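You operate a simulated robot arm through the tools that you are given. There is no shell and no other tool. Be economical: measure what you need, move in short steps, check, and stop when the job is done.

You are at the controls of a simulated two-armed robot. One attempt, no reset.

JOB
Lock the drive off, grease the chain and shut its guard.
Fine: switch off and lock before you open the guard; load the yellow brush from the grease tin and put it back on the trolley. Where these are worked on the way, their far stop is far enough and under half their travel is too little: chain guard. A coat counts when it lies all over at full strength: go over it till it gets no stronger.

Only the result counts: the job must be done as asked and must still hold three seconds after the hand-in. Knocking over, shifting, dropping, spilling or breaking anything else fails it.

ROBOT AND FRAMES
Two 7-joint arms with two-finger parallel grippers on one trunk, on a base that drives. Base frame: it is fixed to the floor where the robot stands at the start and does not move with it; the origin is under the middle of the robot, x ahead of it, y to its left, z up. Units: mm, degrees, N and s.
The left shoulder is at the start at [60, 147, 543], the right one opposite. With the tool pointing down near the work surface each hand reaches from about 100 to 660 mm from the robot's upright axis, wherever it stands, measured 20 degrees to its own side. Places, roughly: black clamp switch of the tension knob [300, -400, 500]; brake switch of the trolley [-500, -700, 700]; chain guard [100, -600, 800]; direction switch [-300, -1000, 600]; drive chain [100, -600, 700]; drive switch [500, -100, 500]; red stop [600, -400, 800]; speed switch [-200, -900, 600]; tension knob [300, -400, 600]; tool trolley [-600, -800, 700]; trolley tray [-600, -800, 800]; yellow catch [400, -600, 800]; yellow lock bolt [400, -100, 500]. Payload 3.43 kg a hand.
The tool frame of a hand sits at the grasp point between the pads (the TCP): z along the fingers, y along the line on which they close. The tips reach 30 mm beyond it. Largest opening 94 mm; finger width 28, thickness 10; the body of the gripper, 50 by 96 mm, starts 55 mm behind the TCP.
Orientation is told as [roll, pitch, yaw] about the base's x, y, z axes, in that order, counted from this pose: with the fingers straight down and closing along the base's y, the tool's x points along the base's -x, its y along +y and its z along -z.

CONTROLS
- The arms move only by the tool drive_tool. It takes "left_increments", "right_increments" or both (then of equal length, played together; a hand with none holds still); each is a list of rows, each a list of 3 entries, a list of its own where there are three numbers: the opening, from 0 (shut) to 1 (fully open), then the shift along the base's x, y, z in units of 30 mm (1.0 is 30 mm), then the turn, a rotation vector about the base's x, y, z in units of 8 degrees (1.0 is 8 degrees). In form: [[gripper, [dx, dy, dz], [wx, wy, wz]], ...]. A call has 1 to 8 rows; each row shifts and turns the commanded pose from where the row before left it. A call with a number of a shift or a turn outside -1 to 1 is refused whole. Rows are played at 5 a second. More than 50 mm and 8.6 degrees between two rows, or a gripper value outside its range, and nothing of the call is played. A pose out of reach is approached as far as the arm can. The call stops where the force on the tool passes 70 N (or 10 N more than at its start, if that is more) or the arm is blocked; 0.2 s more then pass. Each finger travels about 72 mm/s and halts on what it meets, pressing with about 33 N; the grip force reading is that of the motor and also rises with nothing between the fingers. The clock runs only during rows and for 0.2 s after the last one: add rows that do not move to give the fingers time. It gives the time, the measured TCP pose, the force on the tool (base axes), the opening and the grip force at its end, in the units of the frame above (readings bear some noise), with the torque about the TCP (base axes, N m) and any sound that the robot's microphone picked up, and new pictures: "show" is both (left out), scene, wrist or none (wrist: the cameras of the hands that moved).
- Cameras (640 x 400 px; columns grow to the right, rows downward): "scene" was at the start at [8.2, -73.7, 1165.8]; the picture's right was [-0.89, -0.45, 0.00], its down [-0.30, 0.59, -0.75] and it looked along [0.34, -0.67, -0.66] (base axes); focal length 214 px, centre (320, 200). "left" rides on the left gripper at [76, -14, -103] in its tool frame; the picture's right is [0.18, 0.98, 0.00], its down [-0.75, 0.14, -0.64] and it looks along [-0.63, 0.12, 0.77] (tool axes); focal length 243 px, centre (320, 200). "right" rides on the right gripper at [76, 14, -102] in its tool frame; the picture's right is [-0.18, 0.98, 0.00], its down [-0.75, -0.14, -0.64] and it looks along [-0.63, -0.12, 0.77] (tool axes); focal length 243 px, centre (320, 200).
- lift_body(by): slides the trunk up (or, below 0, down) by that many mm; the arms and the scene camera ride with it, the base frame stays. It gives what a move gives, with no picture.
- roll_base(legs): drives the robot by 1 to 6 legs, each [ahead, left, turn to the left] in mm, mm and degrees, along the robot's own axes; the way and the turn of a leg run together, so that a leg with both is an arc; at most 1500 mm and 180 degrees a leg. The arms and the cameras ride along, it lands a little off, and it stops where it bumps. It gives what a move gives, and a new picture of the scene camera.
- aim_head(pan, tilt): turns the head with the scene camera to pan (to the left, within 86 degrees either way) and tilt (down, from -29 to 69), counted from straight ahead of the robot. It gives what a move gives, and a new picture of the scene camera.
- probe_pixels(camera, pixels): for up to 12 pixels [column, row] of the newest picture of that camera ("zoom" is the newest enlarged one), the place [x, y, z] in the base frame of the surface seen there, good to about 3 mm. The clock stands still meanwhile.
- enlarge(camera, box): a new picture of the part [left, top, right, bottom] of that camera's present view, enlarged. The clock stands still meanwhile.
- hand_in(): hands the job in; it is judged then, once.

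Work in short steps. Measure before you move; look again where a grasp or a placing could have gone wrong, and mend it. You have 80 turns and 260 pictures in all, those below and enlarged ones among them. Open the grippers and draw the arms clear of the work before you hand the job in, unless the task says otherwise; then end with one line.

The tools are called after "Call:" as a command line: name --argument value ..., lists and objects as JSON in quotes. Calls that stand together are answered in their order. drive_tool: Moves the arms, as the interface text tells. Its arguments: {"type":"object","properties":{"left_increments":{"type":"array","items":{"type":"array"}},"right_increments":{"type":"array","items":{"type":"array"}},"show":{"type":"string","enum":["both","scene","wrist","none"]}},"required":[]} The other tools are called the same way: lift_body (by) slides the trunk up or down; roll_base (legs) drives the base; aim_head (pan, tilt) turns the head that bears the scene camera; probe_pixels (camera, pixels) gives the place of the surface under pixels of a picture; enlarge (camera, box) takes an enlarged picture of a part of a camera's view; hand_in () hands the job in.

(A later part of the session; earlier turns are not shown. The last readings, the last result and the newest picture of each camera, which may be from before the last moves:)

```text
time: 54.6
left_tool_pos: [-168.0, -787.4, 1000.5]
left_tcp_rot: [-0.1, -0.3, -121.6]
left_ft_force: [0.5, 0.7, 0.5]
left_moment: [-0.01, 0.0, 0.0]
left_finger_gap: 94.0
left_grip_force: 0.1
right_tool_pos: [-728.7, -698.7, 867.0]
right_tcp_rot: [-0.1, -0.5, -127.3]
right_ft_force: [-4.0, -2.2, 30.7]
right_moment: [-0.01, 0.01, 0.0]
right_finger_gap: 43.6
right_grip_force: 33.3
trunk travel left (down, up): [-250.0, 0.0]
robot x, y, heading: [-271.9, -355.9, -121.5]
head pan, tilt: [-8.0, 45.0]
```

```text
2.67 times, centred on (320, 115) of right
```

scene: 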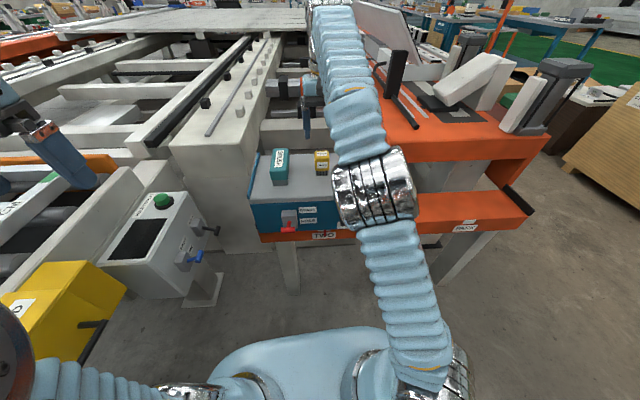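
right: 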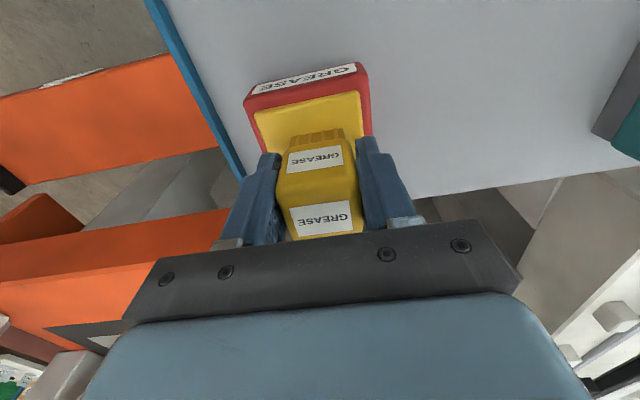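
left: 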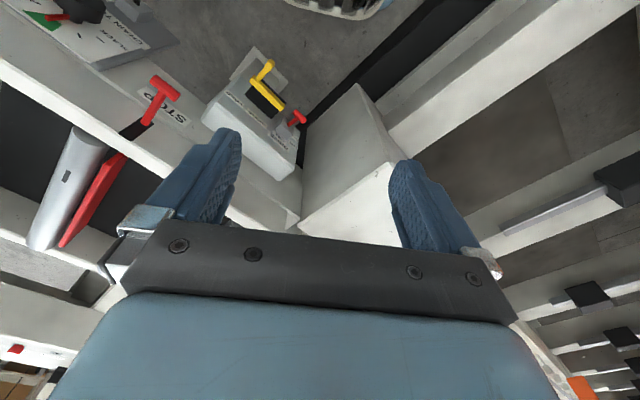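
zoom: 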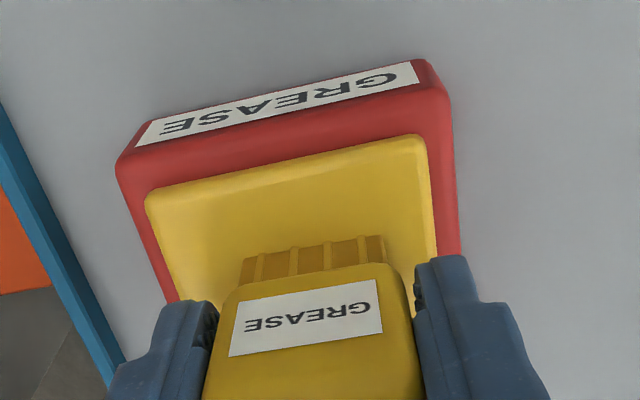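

Bristles are yellow – loaded. Lift and draw the hand back towards the robot at z≈960.

Call:
drive_tool --right_increments '[[0, [0, 0, 0.5], [0, 0, 0]], [0, [0, 0, 1], [0, 0, 0]], [0, [0.5, 0.7, 0.4], [0, 0, 0.2]], [0, [0.7, 0.66, 0.4], [0, 0, 0.2]], [0, [0.7, 0.66, 0.4], [0, 0, 0.2]], [0, [0.7, 0.66, 0.3], [0, 0, 0]], [0, [0.7, 0.66, 0.2], [0, 0, 0]]]' --show "wrist"

Call:
roll_base --legs '[[0, 0, 89]]'

Call:
aim_head --pan 0 --tilt 50

```text
time: 56.2
left_tool_pos: [-167.3, -787.5, 999.3]
left_tcp_rot: [-0.1, -0.1, -121.6]
left_ft_force: [0.8, -0.1, 0.2]
left_moment: [0.01, -0.02, -0.01]
left_finger_gap: 94.1
left_grip_force: 0.0
right_tool_pos: [-620.6, -588.8, 960.6]
right_tcp_rot: [-0.2, -0.2, -122.5]
right_ft_force: [-0.2, -0.9, 0.0]
right_moment: [-0.01, -0.02, 0.0]
right_finger_gap: 43.2
right_grip_force: 32.6
right hand out of reach, approached as far as the arm can: row 2
trunk travel left (down, up): [-250.0, 0.0]
robot x, y, heading: [-275.7, -354.2, -121.5]
head pan, tilt: [-8.0, 45.0]
```

right: 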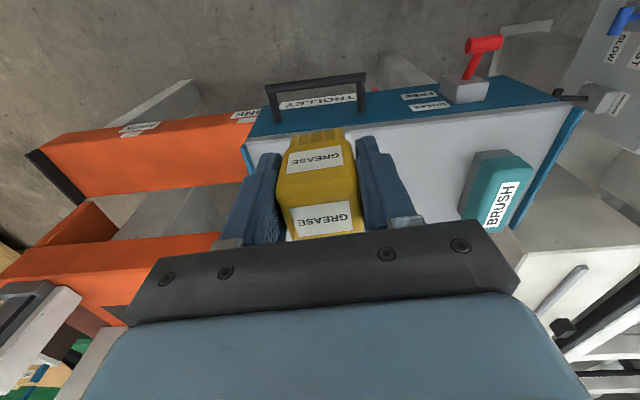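

```text
time: 60.4
left_tool_pos: [156.8, -252.8, 999.2]
left_tcp_rot: [-0.1, 0.0, -32.4]
left_ft_force: [0.2, 0.0, 0.9]
left_moment: [0.0, 0.02, -0.01]
left_finger_gap: 94.0
left_grip_force: 0.1
right_tool_pos: [-47.9, -703.1, 961.2]
right_tcp_rot: [-0.1, -0.3, -33.2]
right_ft_force: [0.4, 0.1, -0.3]
right_moment: [-0.01, 0.0, -0.03]
right_finger_gap: 43.5
right_grip_force: 32.9
trunk travel left (down, up): [-250.0, 0.0]
robot x, y, heading: [-276.7, -356.5, -32.2]
head pan, tilt: [-8.0, 45.0]
```

scene: 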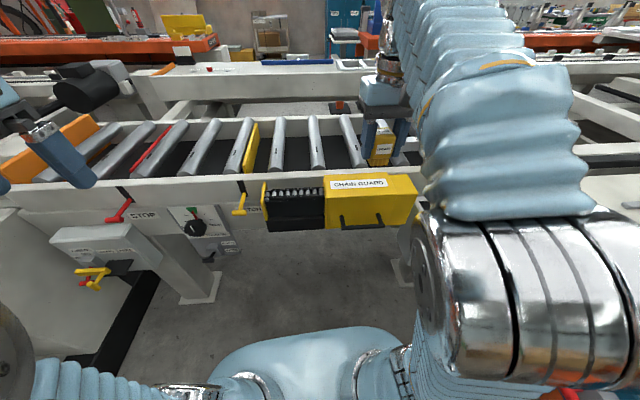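

```text
time: 61.1
left_tool_pos: [157.2, -252.4, 999.6]
left_tcp_rot: [-0.1, -0.1, -32.3]
left_ft_force: [-0.5, -0.2, -0.2]
left_moment: [0.01, 0.0, 0.03]
left_finger_gap: 94.0
left_grip_force: 0.1
right_tool_pos: [-46.3, -703.1, 961.8]
right_tcp_rot: [-0.1, -0.1, -33.0]
right_ft_force: [-0.6, -0.2, -0.7]
right_moment: [0.01, 0.02, 0.0]
right_finger_gap: 43.6
right_grip_force: 33.3
trunk travel left (down, up): [-250.0, 0.0]
robot x, y, heading: [-276.1, -357.0, -32.1]
head pan, tilt: [0.0, 50.0]
```

scene: 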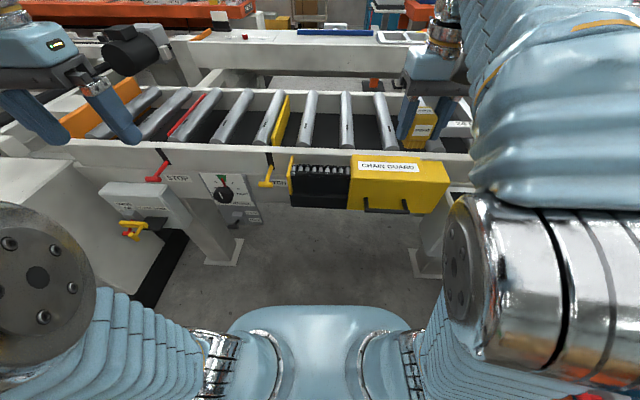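

Zoom on chain to measure the end plate and cover edge heights relative to fingertip clearance.

Call:
enlarge --camera "scene" --box '[270, 130, 382, 200]'

Call:
probe_pixels --camera "zoom" --pixels '[[118, 160], [120, 200], [122, 260], [145, 195], [145, 235], [290, 192], [440, 200], [460, 200], [475, 170], [462, 245], [290, 225], [440, 235]]'

Call:
probe_pixels --camera "zoom" --pixels '[[290, 140], [290, 165], [160, 185], [200, 185], [240, 188], [300, 190], [350, 192], [400, 195], [430, 197], [120, 175]]'

```text
5.71 times, centred on (326, 165) of scene
```

zoom: 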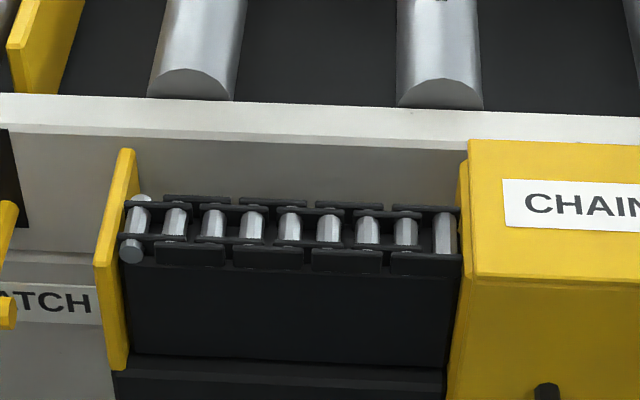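

```text
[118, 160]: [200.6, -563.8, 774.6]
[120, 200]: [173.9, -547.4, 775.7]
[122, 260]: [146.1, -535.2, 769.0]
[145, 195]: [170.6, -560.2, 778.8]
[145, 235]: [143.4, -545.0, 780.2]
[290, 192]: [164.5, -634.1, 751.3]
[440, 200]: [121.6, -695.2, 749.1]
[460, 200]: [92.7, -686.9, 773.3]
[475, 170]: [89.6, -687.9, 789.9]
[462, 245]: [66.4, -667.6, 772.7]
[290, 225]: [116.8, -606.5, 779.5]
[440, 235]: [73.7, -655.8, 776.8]
```

```text
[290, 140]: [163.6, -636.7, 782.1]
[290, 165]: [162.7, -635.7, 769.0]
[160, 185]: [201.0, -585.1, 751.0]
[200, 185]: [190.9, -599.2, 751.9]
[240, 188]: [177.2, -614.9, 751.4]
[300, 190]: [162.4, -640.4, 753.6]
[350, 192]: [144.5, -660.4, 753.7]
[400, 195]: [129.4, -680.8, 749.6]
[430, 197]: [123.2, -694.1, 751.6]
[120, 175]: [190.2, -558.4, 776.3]
```

Chain spans T −375…−520; end plate top 776 (below chain), cover top 790. Move above the chain's left end (N −421, T −397).

Call:
drive_tool --right_increments '[[0, [0.883, 0.67, 0], [0, 0, 0]], [0, [0.883, 0.67, 0], [0, 0, 0]], [0, [0.883, 0.67, 0], [0, 0, 0]], [0, [0.883, 0.67, -0.2], [0, 0, 0]], [0, [0.883, 0.67, -0.4], [0, 0, 0]], [0, [0.883, 0.67, -0.6], [0, 0, 0]], [0, [0.883, 0.67, -0.6], [0, 0, 0]]]' --show "none"

Call:
drive_tool --right_increments '[[0, [0, 0, -0.7], [0, 0, 0]], [0, [0, 0, -0.7], [0, 0, 0]]]' --show "both"

Call:
enlarge --camera "scene" --box '[250, 90, 410, 190]'

```text
time: 62.7
left_tool_pos: [156.6, -252.6, 998.6]
left_tcp_rot: [-0.1, -0.1, -32.4]
left_ft_force: [-0.2, -0.4, 0.2]
left_moment: [-0.02, -0.03, 0.0]
left_finger_gap: 93.9
left_grip_force: 0.1
right_tool_pos: [138.9, -560.3, 908.4]
right_tcp_rot: [0.1, -0.3, -33.1]
right_ft_force: [-1.2, 0.2, -0.1]
right_moment: [0.01, 0.01, 0.0]
right_finger_gap: 43.4
right_grip_force: 33.0
trunk travel left (down, up): [-250.0, 0.0]
robot x, y, heading: [-274.5, -356.1, -32.4]
head pan, tilt: [0.0, 50.0]
```

```text
time: 63.3
left_tool_pos: [156.8, -253.1, 999.2]
left_tcp_rot: [0.0, -0.1, -32.4]
left_ft_force: [-1.1, 0.4, 0.2]
left_moment: [0.0, -0.04, 0.01]
left_finger_gap: 94.0
left_grip_force: 0.0
right_tool_pos: [137.8, -562.8, 864.9]
right_tcp_rot: [0.0, -0.2, -33.1]
right_ft_force: [0.8, 0.5, -0.2]
right_moment: [-0.05, 0.02, 0.02]
right_finger_gap: 43.8
right_grip_force: 33.0
trunk travel left (down, up): [-250.0, 0.0]
robot x, y, heading: [-278.8, -356.6, -32.3]
head pan, tilt: [0.0, 50.0]
```

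scene: 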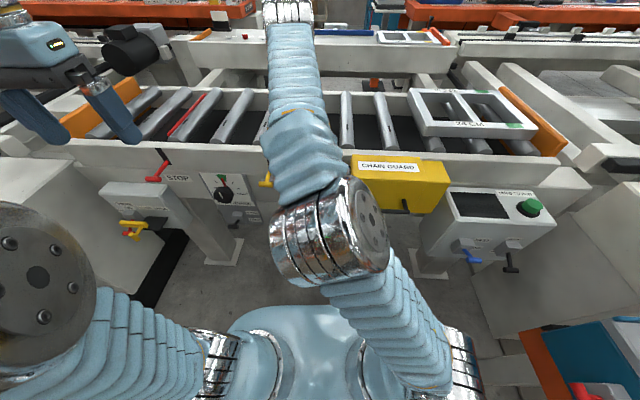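
right: 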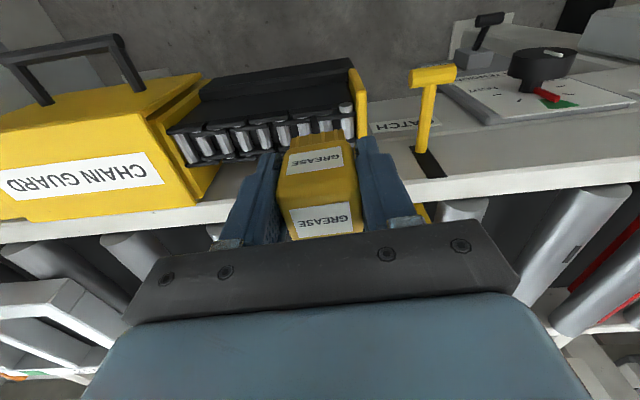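

```text
4.00 times, centred on (330, 140) of scene
```

zoom: 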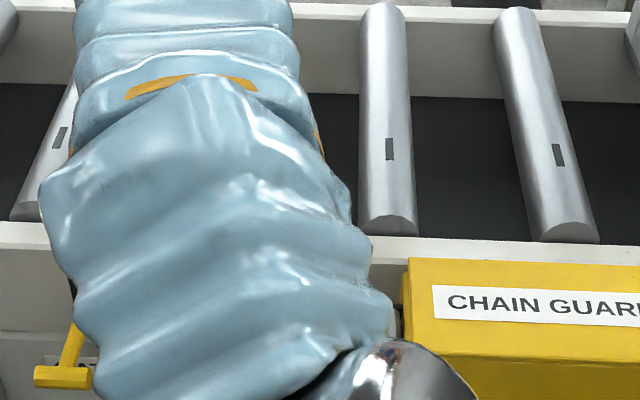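

Over the chain's left end. Lower to contact.

Call:
drive_tool --right_increments '[[0, [0, 0, -0.8], [0, 0, 0]], [0, [0, 0, -0.4], [0, 0, 0]], [0, [0, 0, -0.1], [0, 0, 0]], [0, [0, 0, -0.05], [0, 0, 0]], [0, [0, 0, 0], [0, 0, 0]]]' --show "wrist"

Call:
enlarge --camera "right" --box '[200, 80, 440, 230]'

```text
time: 64.5
left_tool_pos: [156.5, -252.2, 1000.6]
left_tcp_rot: [-0.1, -0.1, -32.3]
left_ft_force: [0.1, -1.1, 0.5]
left_moment: [0.0, -0.01, 0.02]
left_finger_gap: 94.0
left_grip_force: 0.0
right_tool_pos: [137.8, -561.7, 824.8]
right_tcp_rot: [0.0, -0.4, -33.1]
right_ft_force: [1.3, -1.3, 7.1]
right_moment: [0.02, 0.04, 0.0]
right_finger_gap: 43.8
right_grip_force: 33.1
trunk travel left (down, up): [-250.0, 0.0]
robot x, y, heading: [-278.1, -356.4, -32.6]
head pan, tilt: [0.0, 50.0]
```

right: 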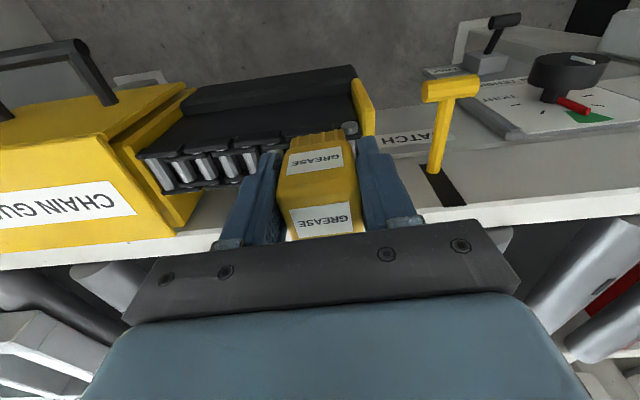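

```text
2.67 times, centred on (320, 155) of right
```

zoom: 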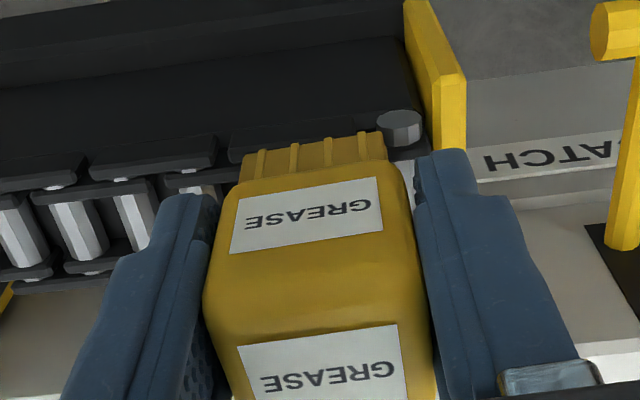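

Contact with ~7 N. Stroke: to the left end, then along the whole chain to the right and look at the coat.

Call:
drive_tool --right_increments '[[0, [0.216, 0.336, 0], [0, 0, 0]], [0, [-0.324, -0.504, 0], [0, 0, 0]], [0, [-0.324, -0.504, 0], [0, 0, 0]], [0, [-0.324, -0.504, 0], [0, 0, 0]], [0, [-0.324, -0.504, 0], [0, 0, 0]], [0, [-0.324, -0.504, 0], [0, 0, 0]], [0, [-0.324, -0.504, 0], [0, 0, 0]]]' --show "wrist"

Call:
enlarge --camera "right" --box '[200, 40, 520, 240]'

```text
time: 66.1
left_tool_pos: [157.3, -253.4, 999.3]
left_tcp_rot: [-0.1, 0.0, -32.4]
left_ft_force: [0.6, 0.3, 0.2]
left_moment: [0.0, -0.03, -0.01]
left_finger_gap: 94.3
left_grip_force: 0.0
right_tool_pos: [87.9, -641.8, 826.5]
right_tcp_rot: [-0.1, -0.4, -33.1]
right_ft_force: [-0.1, 1.5, 7.1]
right_moment: [0.11, 0.05, -0.03]
right_finger_gap: 43.6
right_grip_force: 32.9
trunk travel left (down, up): [-250.0, 0.0]
robot x, y, heading: [-276.0, -358.1, -32.6]
head pan, tilt: [0.0, 50.0]
```

right: 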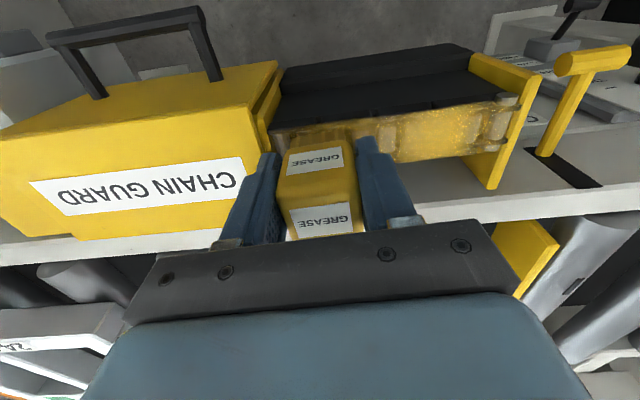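

```text
2.00 times, centred on (360, 140) of right
```

zoom: 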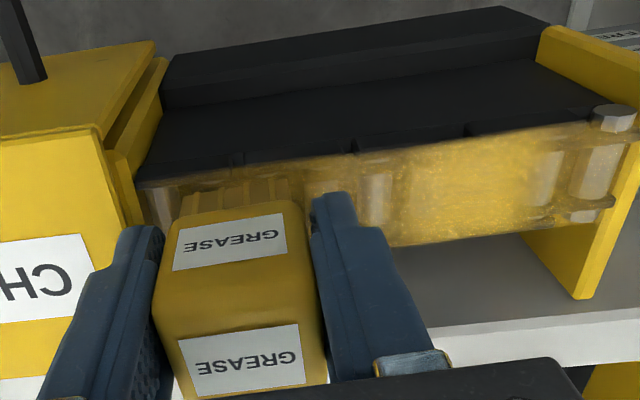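

A translucent film forms, weaker at the ends. Nudge right, then stroke back left.

Call:
drive_tool --right_increments '[[0, [-0.1, -0.15, 0], [0, 0, 0]], [0, [0.288, 0.448, -0.03], [0, 0, 0]], [0, [0.288, 0.448, 0], [0, 0, 0]], [0, [0.288, 0.448, 0], [0, 0, 0]], [0, [0.288, 0.448, 0], [0, 0, 0]], [0, [0.288, 0.448, 0], [0, 0, 0]], [0, [0.288, 0.448, 0], [0, 0, 0]], [0, [0.324, 0.504, 0], [0, 0, 0]]]' --show "none"

Call:
drive_tool --right_increments '[[0, [0.1, 0.15, 0], [0, 0, 0]], [0, [-0.288, -0.448, 0], [0, 0, 0]], [0, [-0.288, -0.448, 0], [0, 0, 0]], [0, [-0.288, -0.448, 0], [0, 0, 0]], [0, [-0.288, -0.448, 0], [0, 0, 0]], [0, [-0.288, -0.448, 0], [0, 0, 0]], [0, [-0.288, -0.448, 0], [0, 0, 0]], [0, [-0.288, -0.448, 0], [0, 0, 0]]]' --show "wrist"

Call:
enlarge --camera "right" --box '[200, 40, 520, 240]'

```text
time: 67.9
left_tool_pos: [156.9, -253.5, 1001.1]
left_tcp_rot: [0.0, -0.2, -32.3]
left_ft_force: [0.3, 0.5, -0.7]
left_moment: [0.0, -0.02, -0.04]
left_finger_gap: 94.1
left_grip_force: 0.0
right_tool_pos: [145.6, -552.1, 824.5]
right_tcp_rot: [0.1, -0.3, -33.2]
right_ft_force: [-3.7, -5.6, 22.6]
right_moment: [-0.1, 0.34, 0.03]
right_finger_gap: 43.7
right_grip_force: 32.7
trunk travel left (down, up): [-250.0, 0.0]
robot x, y, heading: [-273.9, -354.3, -32.3]
head pan, tilt: [0.0, 50.0]
```

```text
time: 69.7
left_tool_pos: [156.9, -252.6, 1000.2]
left_tcp_rot: [-0.1, -0.2, -32.4]
left_ft_force: [0.5, 0.8, -0.8]
left_moment: [-0.02, 0.0, -0.01]
left_finger_gap: 94.2
left_grip_force: 0.1
right_tool_pos: [87.4, -640.0, 823.8]
right_tcp_rot: [-0.2, -0.3, -33.1]
right_ft_force: [2.7, 5.2, 18.3]
right_moment: [0.13, 0.01, 0.03]
right_finger_gap: 43.5
right_grip_force: 33.0
trunk travel left (down, up): [-250.0, 0.0]
robot x, y, heading: [-278.3, -355.1, -32.3]
head pan, tilt: [0.0, 50.0]
```

right: 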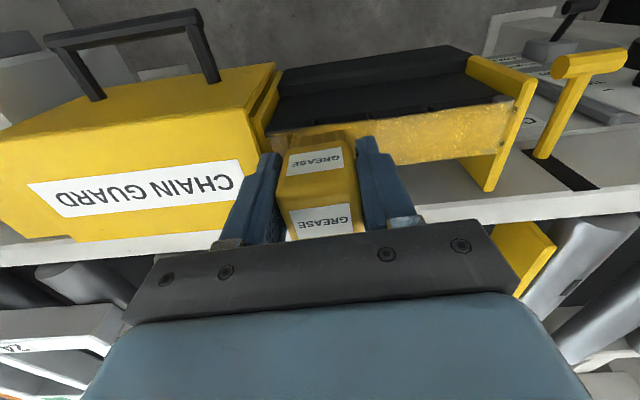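

```text
2.00 times, centred on (360, 140) of right
```

zoom: 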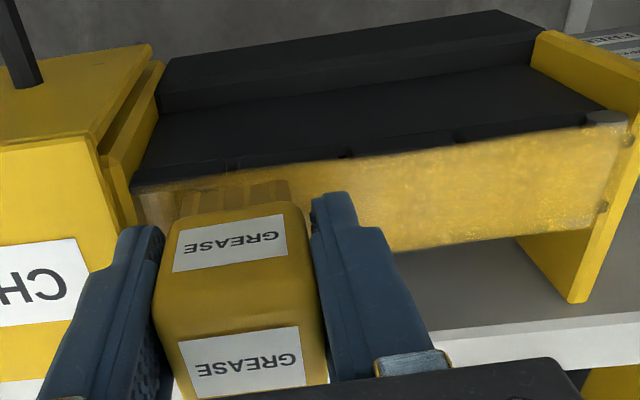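

Nearly uniform; the right end and outer edge are weaker. Work the right end (to T≈−500), then stroke with N offsets.

Call:
drive_tool --right_increments '[[0, [-0.18, -0.28, 0.03], [0, 0, 0]], [0, [-0.168, 0.108, 0], [0, 0, 0]], [0, [0.336, -0.216, 0], [0, 0, 0]], [0, [-0.168, 0.108, 0], [0, 0, 0]], [0, [0.2, 0.3, 0], [0, 0, 0]], [0, [-0.2, -0.3, 0], [0, 0, 0]], [0, [0.2, 0.3, 0], [0, 0, 0]], [0, [-0.2, -0.3, 0], [0, 0, 0]]]' --show "none"

Call:
drive_tool --right_increments '[[0, [-0.168, 0.108, 0], [0, 0, 0]], [0, [0.324, 0.504, 0], [0, 0, 0]], [0, [0.324, 0.504, 0], [0, 0, 0]], [0, [0.324, 0.504, 0], [0, 0, 0]], [0, [0.324, 0.504, 0], [0, 0, 0]], [0, [0.324, 0.504, 0], [0, 0, 0]], [0, [0.324, 0.504, 0], [0, 0, 0]], [0, [0.324, 0.504, 0], [0, 0, 0]]]' --show "none"

Call:
drive_tool --right_increments '[[0, [0.336, -0.216, 0], [0, 0, 0]], [0, [-0.168, 0.108, 0], [0, 0, 0]], [0, [-0.2, -0.3, 0], [0, 0, 0]], [0, [0.2, 0.3, 0], [0, 0, 0]], [0, [-0.2, -0.3, 0], [0, 0, 0]], [0, [0.2, 0.3, 0], [0, 0, 0]], [0, [-0.168, 0.108, 0], [0, 0, 0]], [0, [0.336, -0.216, 0], [0, 0, 0]]]' --show "none"

Call:
drive_tool --right_increments '[[0, [-0.324, -0.504, 0], [0, 0, 0]], [0, [-0.324, -0.504, 0], [0, 0, 0]], [0, [-0.324, -0.504, 0], [0, 0, 0]], [0, [-0.324, -0.504, 0], [0, 0, 0]], [0, [-0.324, -0.504, 0], [0, 0, 0]], [0, [-0.324, -0.504, 0], [0, 0, 0]], [0, [-0.324, -0.504, 0], [0, 0, 0]]]' --show "wrist"

Call:
enlarge --camera "right" --box '[200, 40, 520, 240]'

```text
time: 71.5
left_tool_pos: [157.1, -252.9, 999.6]
left_tcp_rot: [-0.2, -0.1, -32.3]
left_ft_force: [-0.2, 0.1, 0.3]
left_moment: [-0.02, 0.03, 0.02]
left_finger_gap: 93.7
left_grip_force: 0.2
right_tool_pos: [81.7, -650.6, 825.0]
right_tcp_rot: [-0.1, -0.2, -33.1]
right_ft_force: [0.1, 0.3, -0.4]
right_moment: [-0.01, -0.02, -0.04]
right_finger_gap: 43.9
right_grip_force: 33.2
trunk travel left (down, up): [-250.0, 0.0]
robot x, y, heading: [-274.0, -357.1, -32.6]
head pan, tilt: [0.0, 50.0]
```

```text
time: 73.3
left_tool_pos: [157.3, -252.6, 999.4]
left_tcp_rot: [0.0, -0.2, -32.3]
left_ft_force: [0.3, -0.8, -0.2]
left_moment: [-0.01, -0.01, 0.01]
left_finger_gap: 94.0
left_grip_force: 0.1
right_tool_pos: [146.1, -543.0, 824.9]
right_tcp_rot: [-0.1, -0.1, -33.1]
right_ft_force: [0.4, -0.2, -1.0]
right_moment: [0.02, 0.04, 0.0]
right_finger_gap: 43.4
right_grip_force: 33.0
trunk travel left (down, up): [-250.0, 0.0]
robot x, y, heading: [-278.7, -358.6, -32.3]
head pan, tilt: [0.0, 50.0]
```

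```text
time: 75.1
left_tool_pos: [157.9, -253.2, 999.1]
left_tcp_rot: [-0.2, -0.1, -32.3]
left_ft_force: [0.2, 0.7, 0.3]
left_moment: [-0.04, -0.02, -0.04]
left_finger_gap: 93.9
left_grip_force: 0.1
right_tool_pos: [156.2, -546.6, 824.3]
right_tcp_rot: [-0.1, -0.3, -33.0]
right_ft_force: [-0.3, 0.9, -0.5]
right_moment: [-0.01, 0.03, -0.04]
right_finger_gap: 43.7
right_grip_force: 33.3
trunk travel left (down, up): [-250.0, 0.0]
robot x, y, heading: [-279.0, -360.1, -32.6]
head pan, tilt: [0.0, 50.0]
```

```text
time: 76.7
left_tool_pos: [158.1, -252.5, 999.2]
left_tcp_rot: [-0.1, -0.1, -32.3]
left_ft_force: [0.2, 0.1, -0.3]
left_moment: [-0.03, 0.02, 0.0]
left_finger_gap: 93.9
left_grip_force: 0.0
right_tool_pos: [87.8, -653.1, 824.0]
right_tcp_rot: [-0.1, -0.2, -33.1]
right_ft_force: [0.8, 1.1, 8.9]
right_moment: [0.11, 0.02, 0.01]
right_finger_gap: 43.9
right_grip_force: 33.2
trunk travel left (down, up): [-250.0, 0.0]
robot x, y, heading: [-273.9, -353.5, -32.2]
head pan, tilt: [0.0, 50.0]
```

right: 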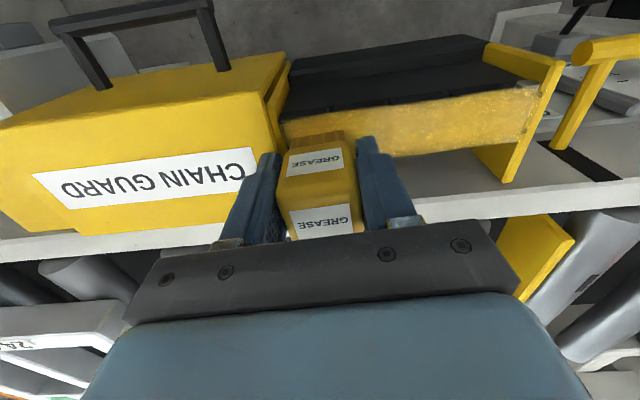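

```text
2.00 times, centred on (360, 140) of right
```

zoom: 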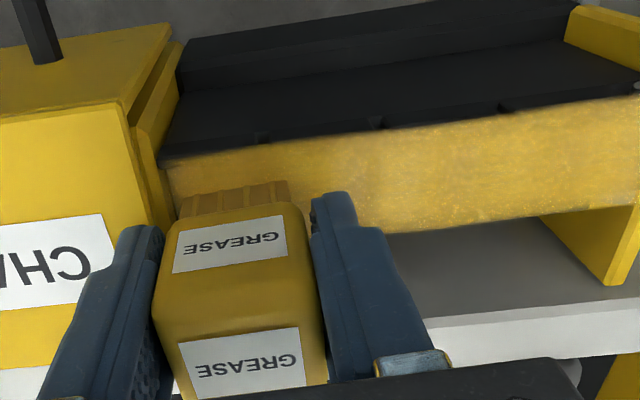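

Contact was lost on some passes (force ≈0 at z 825). Press 2 mm lower and repeat both passes and the ends.

Call:
drive_tool --right_increments '[[0, [-0.05, -0.08, -0.06], [0, 0, 0]], [0, [-0.2, 0.13, 0], [0, 0, 0]], [0, [-0.168, 0.108, 0], [0, 0, 0]], [0, [0.2, 0.3, 0], [0, 0, 0]], [0, [-0.2, -0.3, 0], [0, 0, 0]], [0, [0.2, -0.13, 0], [0, 0, 0]], [0, [0.168, -0.108, 0], [0, 0, 0]], [0, [-0.3, 0.19, 0], [0, 0, 0]]]' --show "none"

Call:
drive_tool --right_increments '[[0, [0.324, 0.504, 0], [0, 0, 0]], [0, [0.324, 0.504, 0], [0, 0, 0]], [0, [0.324, 0.504, 0], [0, 0, 0]], [0, [0.324, 0.504, 0], [0, 0, 0]], [0, [0.324, 0.504, 0], [0, 0, 0]], [0, [0.324, 0.504, 0], [0, 0, 0]], [0, [0.2, 0.3, 0], [0, 0, 0]], [0, [0, 0, 0], [0, 0, 0]]]' --show "wrist"

Call:
enlarge --camera "right" --box '[100, 60, 420, 260]'

```text
time: 78.5
left_tool_pos: [157.1, -251.8, 1000.1]
left_tcp_rot: [-0.1, 0.0, -32.3]
left_ft_force: [0.5, -0.4, -1.3]
left_moment: [-0.01, -0.03, 0.0]
left_finger_gap: 94.0
left_grip_force: 0.0
right_tool_pos: [78.1, -650.1, 825.3]
right_tcp_rot: [-0.1, -0.4, -33.1]
right_ft_force: [5.4, -3.8, 28.8]
right_moment: [-0.09, -0.14, -0.01]
right_finger_gap: 43.5
right_grip_force: 32.9
trunk travel left (down, up): [-250.0, 0.0]
robot x, y, heading: [-271.2, -357.2, -32.3]
head pan, tilt: [0.0, 50.0]
```

```text
time: 80.3
left_tool_pos: [155.3, -251.5, 1000.4]
left_tcp_rot: [-0.1, -0.3, -32.2]
left_ft_force: [-0.4, -0.3, 0.6]
left_moment: [-0.03, 0.0, -0.02]
left_finger_gap: 94.3
left_grip_force: 0.1
right_tool_pos: [141.6, -549.4, 824.1]
right_tcp_rot: [0.0, -0.2, -33.2]
right_ft_force: [-4.5, -6.1, 20.4]
right_moment: [-0.09, -0.07, -0.07]
right_finger_gap: 43.5
right_grip_force: 33.1
trunk travel left (down, up): [-250.0, 0.0]
robot x, y, heading: [-275.0, -358.0, -32.3]
head pan, tilt: [0.0, 50.0]
```

right: 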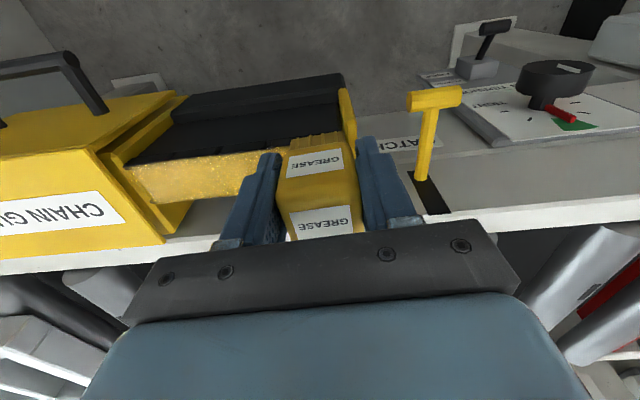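

```text
2.00 times, centred on (260, 160) of right
```

zoom: 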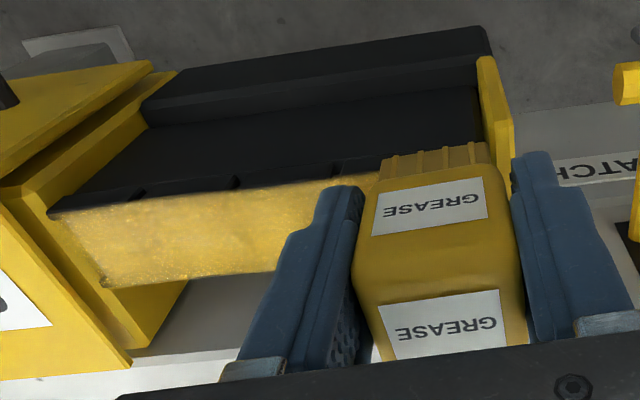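

Now scrub the left end, then stroke to the right on the inner side.

Call:
drive_tool --right_increments '[[0, [0.08, 0.13, 0], [0, 0, 0]], [0, [0.2, -0.13, 0], [0, 0, 0]], [0, [0.168, -0.108, 0], [0, 0, 0]], [0, [-0.2, -0.3, 0], [0, 0, 0]], [0, [0.2, 0.3, 0], [0, 0, 0]], [0, [-0.368, 0.238, 0], [0, 0, 0]], [0, [-0.2, -0.3, 0], [0, 0, 0]], [0, [0.4, 0.08, 0], [0, 0, 0]]]' --show "none"

Call:
drive_tool --right_increments '[[0, [-0.2, -0.31, 0], [0, 0, 0]], [0, [-0.324, -0.504, 0], [0, 0, 0]], [0, [-0.324, -0.504, 0], [0, 0, 0]], [0, [-0.324, -0.504, 0], [0, 0, 0]], [0, [-0.324, -0.504, 0], [0, 0, 0]], [0, [-0.324, -0.504, 0], [0, 0, 0]], [0, [-0.324, -0.504, 0], [0, 0, 0]], [0, [0, 0, 0], [0, 0, 0]]]' --show "none"

Call:
drive_tool --right_increments '[[0, [0, 0, 1], [0, 0, 0]], [0, [-0.8, 0.5, 1], [0, 0, 0]], [0, [-0.8, 0.5, 1], [0, 0, 0]], [0, [-0.8, 0.5, 0], [0, 0, 0]], [0, [-0.8, 0.5, 0], [0, 0, 0]]]' --show "both"

Call:
enlarge --camera "right" --box '[240, 60, 480, 210]'

Call:
enlarge --camera "scene" --box '[270, 130, 382, 200]'

```text
time: 82.1
left_tool_pos: [155.5, -252.3, 999.4]
left_tcp_rot: [-0.1, -0.1, -32.3]
left_ft_force: [0.1, -0.3, 0.2]
left_moment: [-0.03, 0.01, -0.01]
left_finger_gap: 94.1
left_grip_force: 0.0
right_tool_pos: [150.0, -552.5, 824.1]
right_tcp_rot: [-0.1, -0.2, -33.1]
right_ft_force: [-2.2, -1.5, 5.0]
right_moment: [0.0, 0.04, -0.01]
right_finger_gap: 43.4
right_grip_force: 32.8
trunk travel left (down, up): [-250.0, 0.0]
robot x, y, heading: [-276.4, -353.1, -32.4]
head pan, tilt: [0.0, 50.0]
```

```text
time: 83.9
left_tool_pos: [157.4, -252.5, 999.1]
left_tcp_rot: [0.0, 0.0, -32.2]
left_ft_force: [-0.2, 0.5, -0.2]
left_moment: [-0.04, -0.01, 0.01]
left_finger_gap: 93.9
left_grip_force: 0.0
right_tool_pos: [85.3, -653.2, 824.2]
right_tcp_rot: [0.0, -0.3, -33.1]
right_ft_force: [1.1, 0.4, 2.5]
right_moment: [0.04, -0.02, -0.03]
right_finger_gap: 43.8
right_grip_force: 33.1
trunk travel left (down, up): [-250.0, 0.0]
robot x, y, heading: [-279.9, -357.2, -32.3]
head pan, tilt: [0.0, 50.0]
```

```text
time: 85.1
left_tool_pos: [157.1, -253.6, 999.8]
left_tcp_rot: [-0.1, -0.2, -32.3]
left_ft_force: [0.8, -0.2, -0.4]
left_moment: [0.01, 0.01, 0.01]
left_finger_gap: 94.2
left_grip_force: 0.1
right_tool_pos: [-10.9, -593.1, 912.6]
right_tcp_rot: [-0.1, -0.1, -33.1]
right_ft_force: [-0.2, -0.2, -0.1]
right_moment: [0.02, 0.01, 0.01]
right_finger_gap: 43.6
right_grip_force: 33.0
trunk travel left (down, up): [-250.0, 0.0]
robot x, y, heading: [-275.3, -358.0, -32.5]
head pan, tilt: [0.0, 50.0]
```

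scene: 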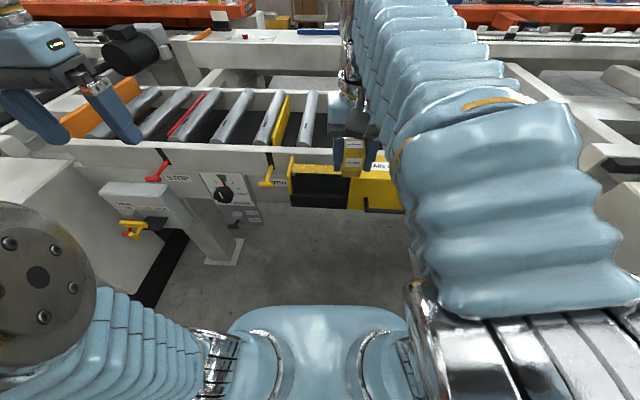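
right: 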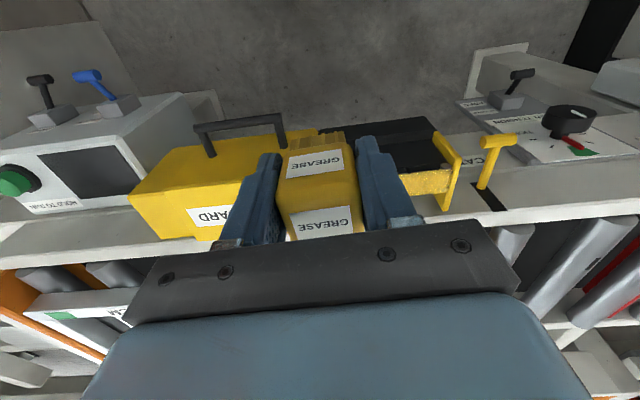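

```text
2.67 times, centred on (360, 135) of right
```

zoom: 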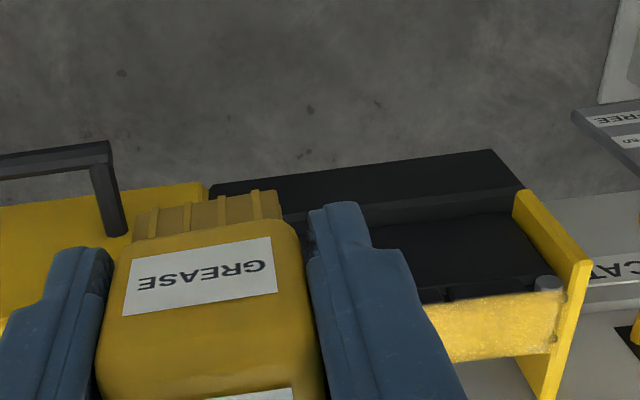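

```text
5.71 times, centred on (326, 165) of scene
```

zoom: 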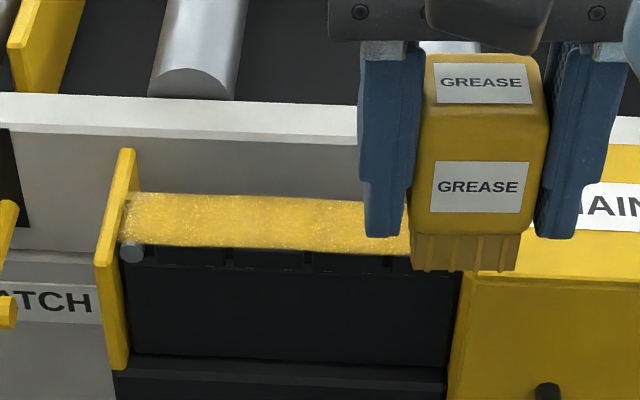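

Coat looks near full; the left tip is a bit thin. Shift the hand right to see the right end.

Call:
drive_tool --right_increments '[[0, [-0.5, -0.8, 0.3], [0, 0, 0]], [0, [-0.5, -0.8, 0.3], [0, 0, 0]], [0, [-0.5, -0.8, 0.3], [0, 0, 0]], [0, [-0.2, -0.3, 0], [0, 0, 0]]]' --show "none"

Call:
enlarge --camera "scene" --box '[280, 145, 376, 205]'

```text
time: 86.1
left_tool_pos: [157.6, -253.7, 998.7]
left_tcp_rot: [-0.1, 0.0, -32.3]
left_ft_force: [0.3, 0.9, 0.6]
left_moment: [-0.01, 0.03, -0.02]
left_finger_gap: 94.2
left_grip_force: 0.0
right_tool_pos: [-60.5, -672.9, 938.6]
right_tcp_rot: [0.0, -0.3, -33.1]
right_ft_force: [-0.2, -0.1, -0.4]
right_moment: [0.02, 0.04, -0.04]
right_finger_gap: 43.5
right_grip_force: 32.8
trunk travel left (down, up): [-250.0, 0.0]
robot x, y, heading: [-276.2, -358.9, -32.4]
head pan, tilt: [0.0, 50.0]
```

```text
6.67 times, centred on (328, 175) of scene
```

zoom: 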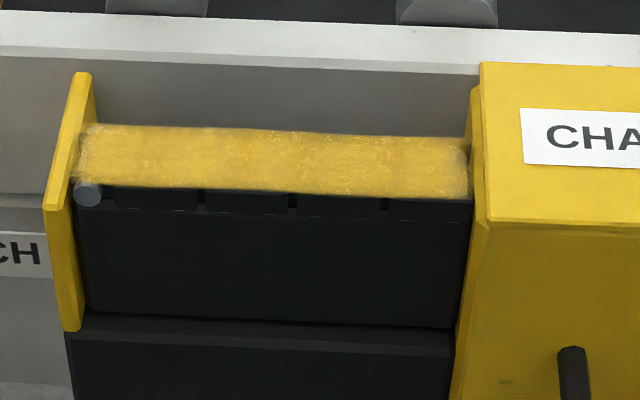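

Coat nearly full; extreme ends/edges slightly translucent. Another set of passes emphasising the ends: go back to the left end.

Call:
drive_tool --right_increments '[[0, [0.995, 0.6, 0], [0, 0, 0]], [0, [0.995, 0.6, 0], [0, 0, 0]], [0, [0.995, 0.6, 0], [0, 0, 0]], [0, [0.995, 0.6, -0.4], [0, 0, 0]], [0, [0.995, 0.6, -0.6], [0, 0, 0]], [0, [0.995, 0.6, -0.6], [0, 0, 0]], [0, [0.995, 0.6, -0.6], [0, 0, 0]], [0, [0, 0, -0.8], [0, 0, 0]]]' --show "none"

Call:
drive_tool --right_increments '[[0, [0, 0, -0.7], [0, 0, 0]], [0, [0, 0, -0.12], [0, 0, 0]], [0, [0.2, -0.13, 0], [0, 0, 0]], [0, [-0.4, 0.26, 0], [0, 0, 0]], [0, [-0.1, -0.15, 0], [0, 0, 0]], [0, [0.4, -0.26, 0], [0, 0, 0]], [0, [0.1, 0.15, 0], [0, 0, 0]], [0, [-0.4, 0.26, 0], [0, 0, 0]]]' --show "none"

```text
time: 87.9
left_tool_pos: [157.7, -252.9, 999.4]
left_tcp_rot: [-0.2, -0.1, -32.3]
left_ft_force: [-0.8, -0.1, -0.1]
left_moment: [-0.02, 0.0, 0.0]
left_finger_gap: 93.9
left_grip_force: 0.1
right_tool_pos: [151.1, -546.8, 849.7]
right_tcp_rot: [-0.1, -0.1, -33.1]
right_ft_force: [-0.5, -0.2, -0.2]
right_moment: [0.0, -0.01, -0.01]
right_finger_gap: 43.6
right_grip_force: 32.6
trunk travel left (down, up): [-250.0, 0.0]
robot x, y, heading: [-276.9, -354.8, -32.4]
head pan, tilt: [0.0, 50.0]
```

```text
time: 89.7
left_tool_pos: [156.8, -252.8, 999.6]
left_tcp_rot: [-0.1, -0.2, -32.3]
left_ft_force: [0.0, 0.5, -0.4]
left_moment: [0.01, 0.02, 0.02]
left_finger_gap: 94.1
left_grip_force: 0.0
right_tool_pos: [141.7, -545.3, 824.5]
right_tcp_rot: [-0.1, -0.2, -33.1]
right_ft_force: [0.4, 0.2, -0.7]
right_moment: [0.05, -0.01, 0.02]
right_finger_gap: 43.8
right_grip_force: 33.2
trunk travel left (down, up): [-250.0, 0.0]
robot x, y, heading: [-277.1, -355.7, -32.4]
head pan, tilt: [0.0, 50.0]
```

No contact at 824.5; press 2.5 mm lower and redo the left end, then stroke right on the outer line.

Call:
drive_tool --right_increments '[[0, [0, 0, -0.09], [0, 0, 0]], [0, [0.2, -0.13, 0], [0, 0, 0]], [0, [0.2, -0.13, 0], [0, 0, 0]], [0, [-0.1, -0.15, 0], [0, 0, 0]], [0, [-0.2, 0.13, 0], [0, 0, 0]], [0, [-0.2, 0.13, 0], [0, 0, 0]], [0, [0.1, 0.15, 0], [0, 0, 0]], [0, [0, 0, 0], [0, 0, 0]]]' --show "none"

Call:
drive_tool --right_increments '[[0, [-0.3, -0.467, 0], [0, 0, 0]], [0, [-0.3, -0.467, 0], [0, 0, 0]], [0, [-0.3, -0.467, 0], [0, 0, 0]], [0, [-0.3, -0.467, 0], [0, 0, 0]], [0, [-0.3, -0.467, 0], [0, 0, 0]], [0, [-0.3, -0.467, 0], [0, 0, 0]], [0, [-0.3, -0.467, 0], [0, 0, 0]], [0, [0, 0, 0], [0, 0, 0]]]' --show "wrist"

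```text
time: 91.5
left_tool_pos: [157.4, -253.3, 998.5]
left_tcp_rot: [-0.1, 0.0, -32.3]
left_ft_force: [-0.1, -0.3, 0.6]
left_moment: [0.0, 0.0, -0.02]
left_finger_gap: 94.1
left_grip_force: 0.0
right_tool_pos: [141.2, -544.5, 823.4]
right_tcp_rot: [-0.1, -0.2, -33.1]
right_ft_force: [0.5, 0.7, -0.2]
right_moment: [0.01, -0.03, 0.01]
right_finger_gap: 43.8
right_grip_force: 32.4
trunk travel left (down, up): [-250.0, 0.0]
robot x, y, heading: [-272.9, -356.4, -32.3]
head pan, tilt: [0.0, 50.0]
```

```text
time: 93.3
left_tool_pos: [156.6, -253.0, 998.0]
left_tcp_rot: [0.0, -0.1, -32.4]
left_ft_force: [0.2, -0.2, 0.1]
left_moment: [0.02, -0.02, 0.02]
left_finger_gap: 94.0
left_grip_force: 0.2
right_tool_pos: [77.6, -642.2, 823.6]
right_tcp_rot: [-0.1, -0.3, -33.1]
right_ft_force: [0.3, 0.8, -0.5]
right_moment: [-0.03, 0.03, -0.04]
right_finger_gap: 43.6
right_grip_force: 32.9
trunk travel left (down, up): [-250.0, 0.0]
robot x, y, heading: [-275.9, -356.5, -32.1]
head pan, tilt: [0.0, 50.0]
```

right: 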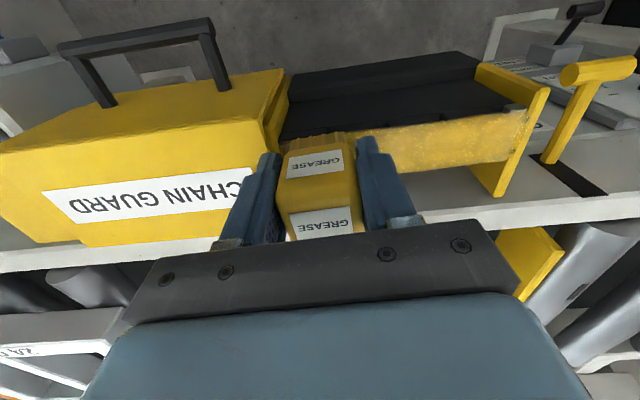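

Still no force; the brush was pushed up a few mm in the grip. Move left 25 mm and lower in small steps until contact.

Call:
drive_tool --right_increments '[[0, [0.4, 0.7, 0.05], [0, 0, 0]], [0, [0.14, -0.09, -0.08], [0, 0, 0]], [0, [0, 0, -0.06], [0, 0, 0]], [0, [0, 0, -0.05], [0, 0, 0]], [0, [0, 0, 0], [0, 0, 0]]]' --show "none"

Call:
enlarge --camera "right" --box '[200, 40, 520, 240]'

```text
time: 94.5
left_tool_pos: [156.6, -254.0, 1000.0]
left_tcp_rot: [-0.1, -0.2, -32.3]
left_ft_force: [-0.1, 0.6, -0.3]
left_moment: [-0.01, -0.01, 0.04]
left_finger_gap: 94.0
left_grip_force: 0.2
right_tool_pos: [95.3, -622.5, 819.3]
right_tcp_rot: [0.0, -0.4, -33.1]
right_ft_force: [-2.9, -4.2, 30.3]
right_moment: [-0.13, -0.03, -0.01]
right_finger_gap: 43.8
right_grip_force: 32.8
trunk travel left (down, up): [-250.0, 0.0]
robot x, y, heading: [-278.1, -353.6, -32.5]
head pan, tilt: [0.0, 50.0]
```

```text
2.00 times, centred on (360, 140) of right
```

zoom: 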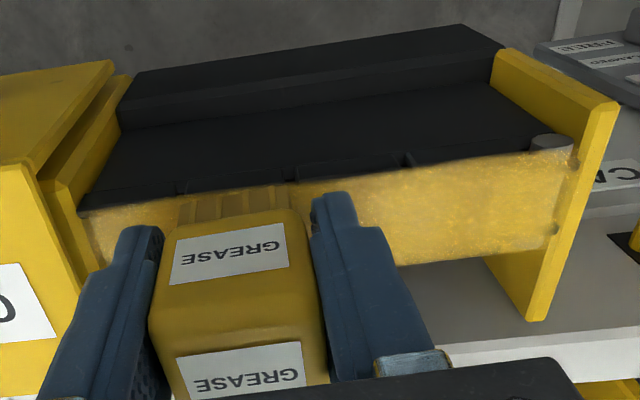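

Contact again (30 N at 819). With fingertips now low, I'll yaw the hand −90° so the fingers sit at the chain's sides and the ends can be reached freely.

Call:
drive_tool --right_increments '[[0, [0, 0, 1], [0, 0, 0]], [0, [0, 0, 0.3], [0, 0, -1]], [0, [0, 0, 0], [0, 0, -1]], [0, [0, 0, 0], [0, 0, -1]], [0, [0, 0, 0], [0, 0, -1]], [0, [0, 0, 0], [0, 0, -1]], [0, [0, 0, 0], [0, 0, -1]], [0, [0, 0, 0], [0, 0, -1]]]' --show "none"

Call:
drive_tool --right_increments '[[0, [0, 0, 0], [0, 0, -1]], [0, [0, 0, 0], [0, 0, -1]], [0, [0, 0, 0], [0, 0, -1]], [0, [0, 0, 0], [0, 0, -1]], [0, [0, 0, 0], [0, 0, -0.2]]]' --show "both"

Call:
enlarge --camera "right" --box '[160, 60, 480, 260]'

```text
time: 96.3
left_tool_pos: [158.1, -253.0, 1000.1]
left_tcp_rot: [-0.1, -0.2, -32.2]
left_ft_force: [0.6, 1.4, 0.4]
left_moment: [-0.02, 0.02, 0.03]
left_finger_gap: 94.1
left_grip_force: 0.1
right_tool_pos: [94.0, -622.7, 858.0]
right_tcp_rot: [-0.1, -0.2, -89.2]
right_ft_force: [0.0, -0.4, -0.5]
right_moment: [-0.02, 0.01, 0.0]
right_finger_gap: 43.7
right_grip_force: 33.8
trunk travel left (down, up): [-250.0, 0.0]
robot x, y, heading: [-276.1, -357.1, -32.2]
head pan, tilt: [0.0, 50.0]
```

```text
time: 97.5
left_tool_pos: [157.2, -253.7, 999.2]
left_tcp_rot: [0.0, -0.1, -32.2]
left_ft_force: [1.3, -0.5, -0.7]
left_moment: [-0.01, 0.04, 0.02]
left_finger_gap: 94.2
left_grip_force: 0.0
right_tool_pos: [96.0, -623.5, 857.7]
right_tcp_rot: [0.1, -0.2, -122.8]
right_ft_force: [-0.4, -0.4, -0.9]
right_moment: [0.01, 0.01, -0.02]
right_finger_gap: 43.5
right_grip_force: 33.2
trunk travel left (down, up): [-250.0, 0.0]
robot x, y, heading: [-277.1, -355.6, -32.2]
head pan, tilt: [0.0, 50.0]
```

scene: 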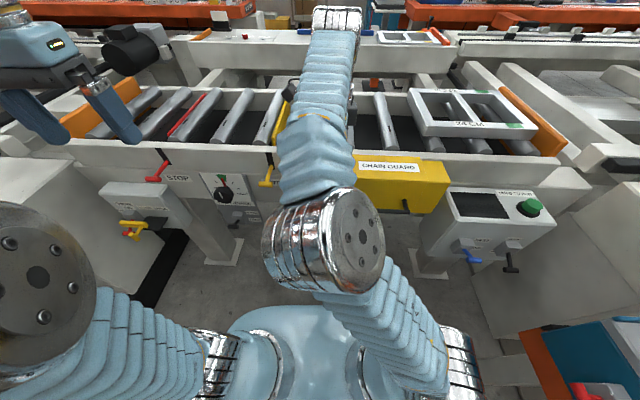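
right: 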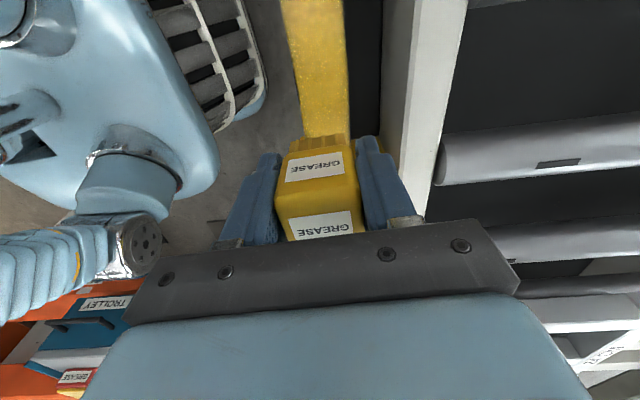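

```text
2.00 times, centred on (320, 160) of right
```

zoom: 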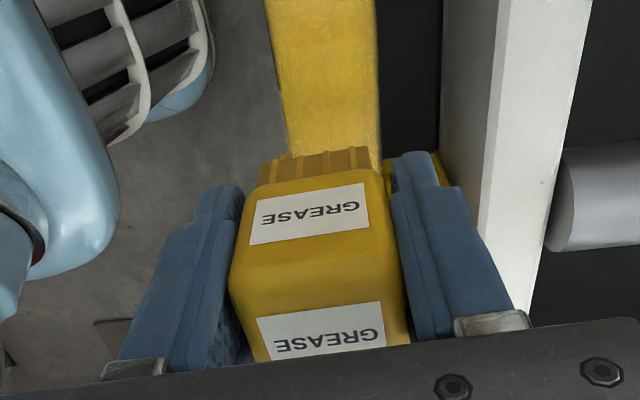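

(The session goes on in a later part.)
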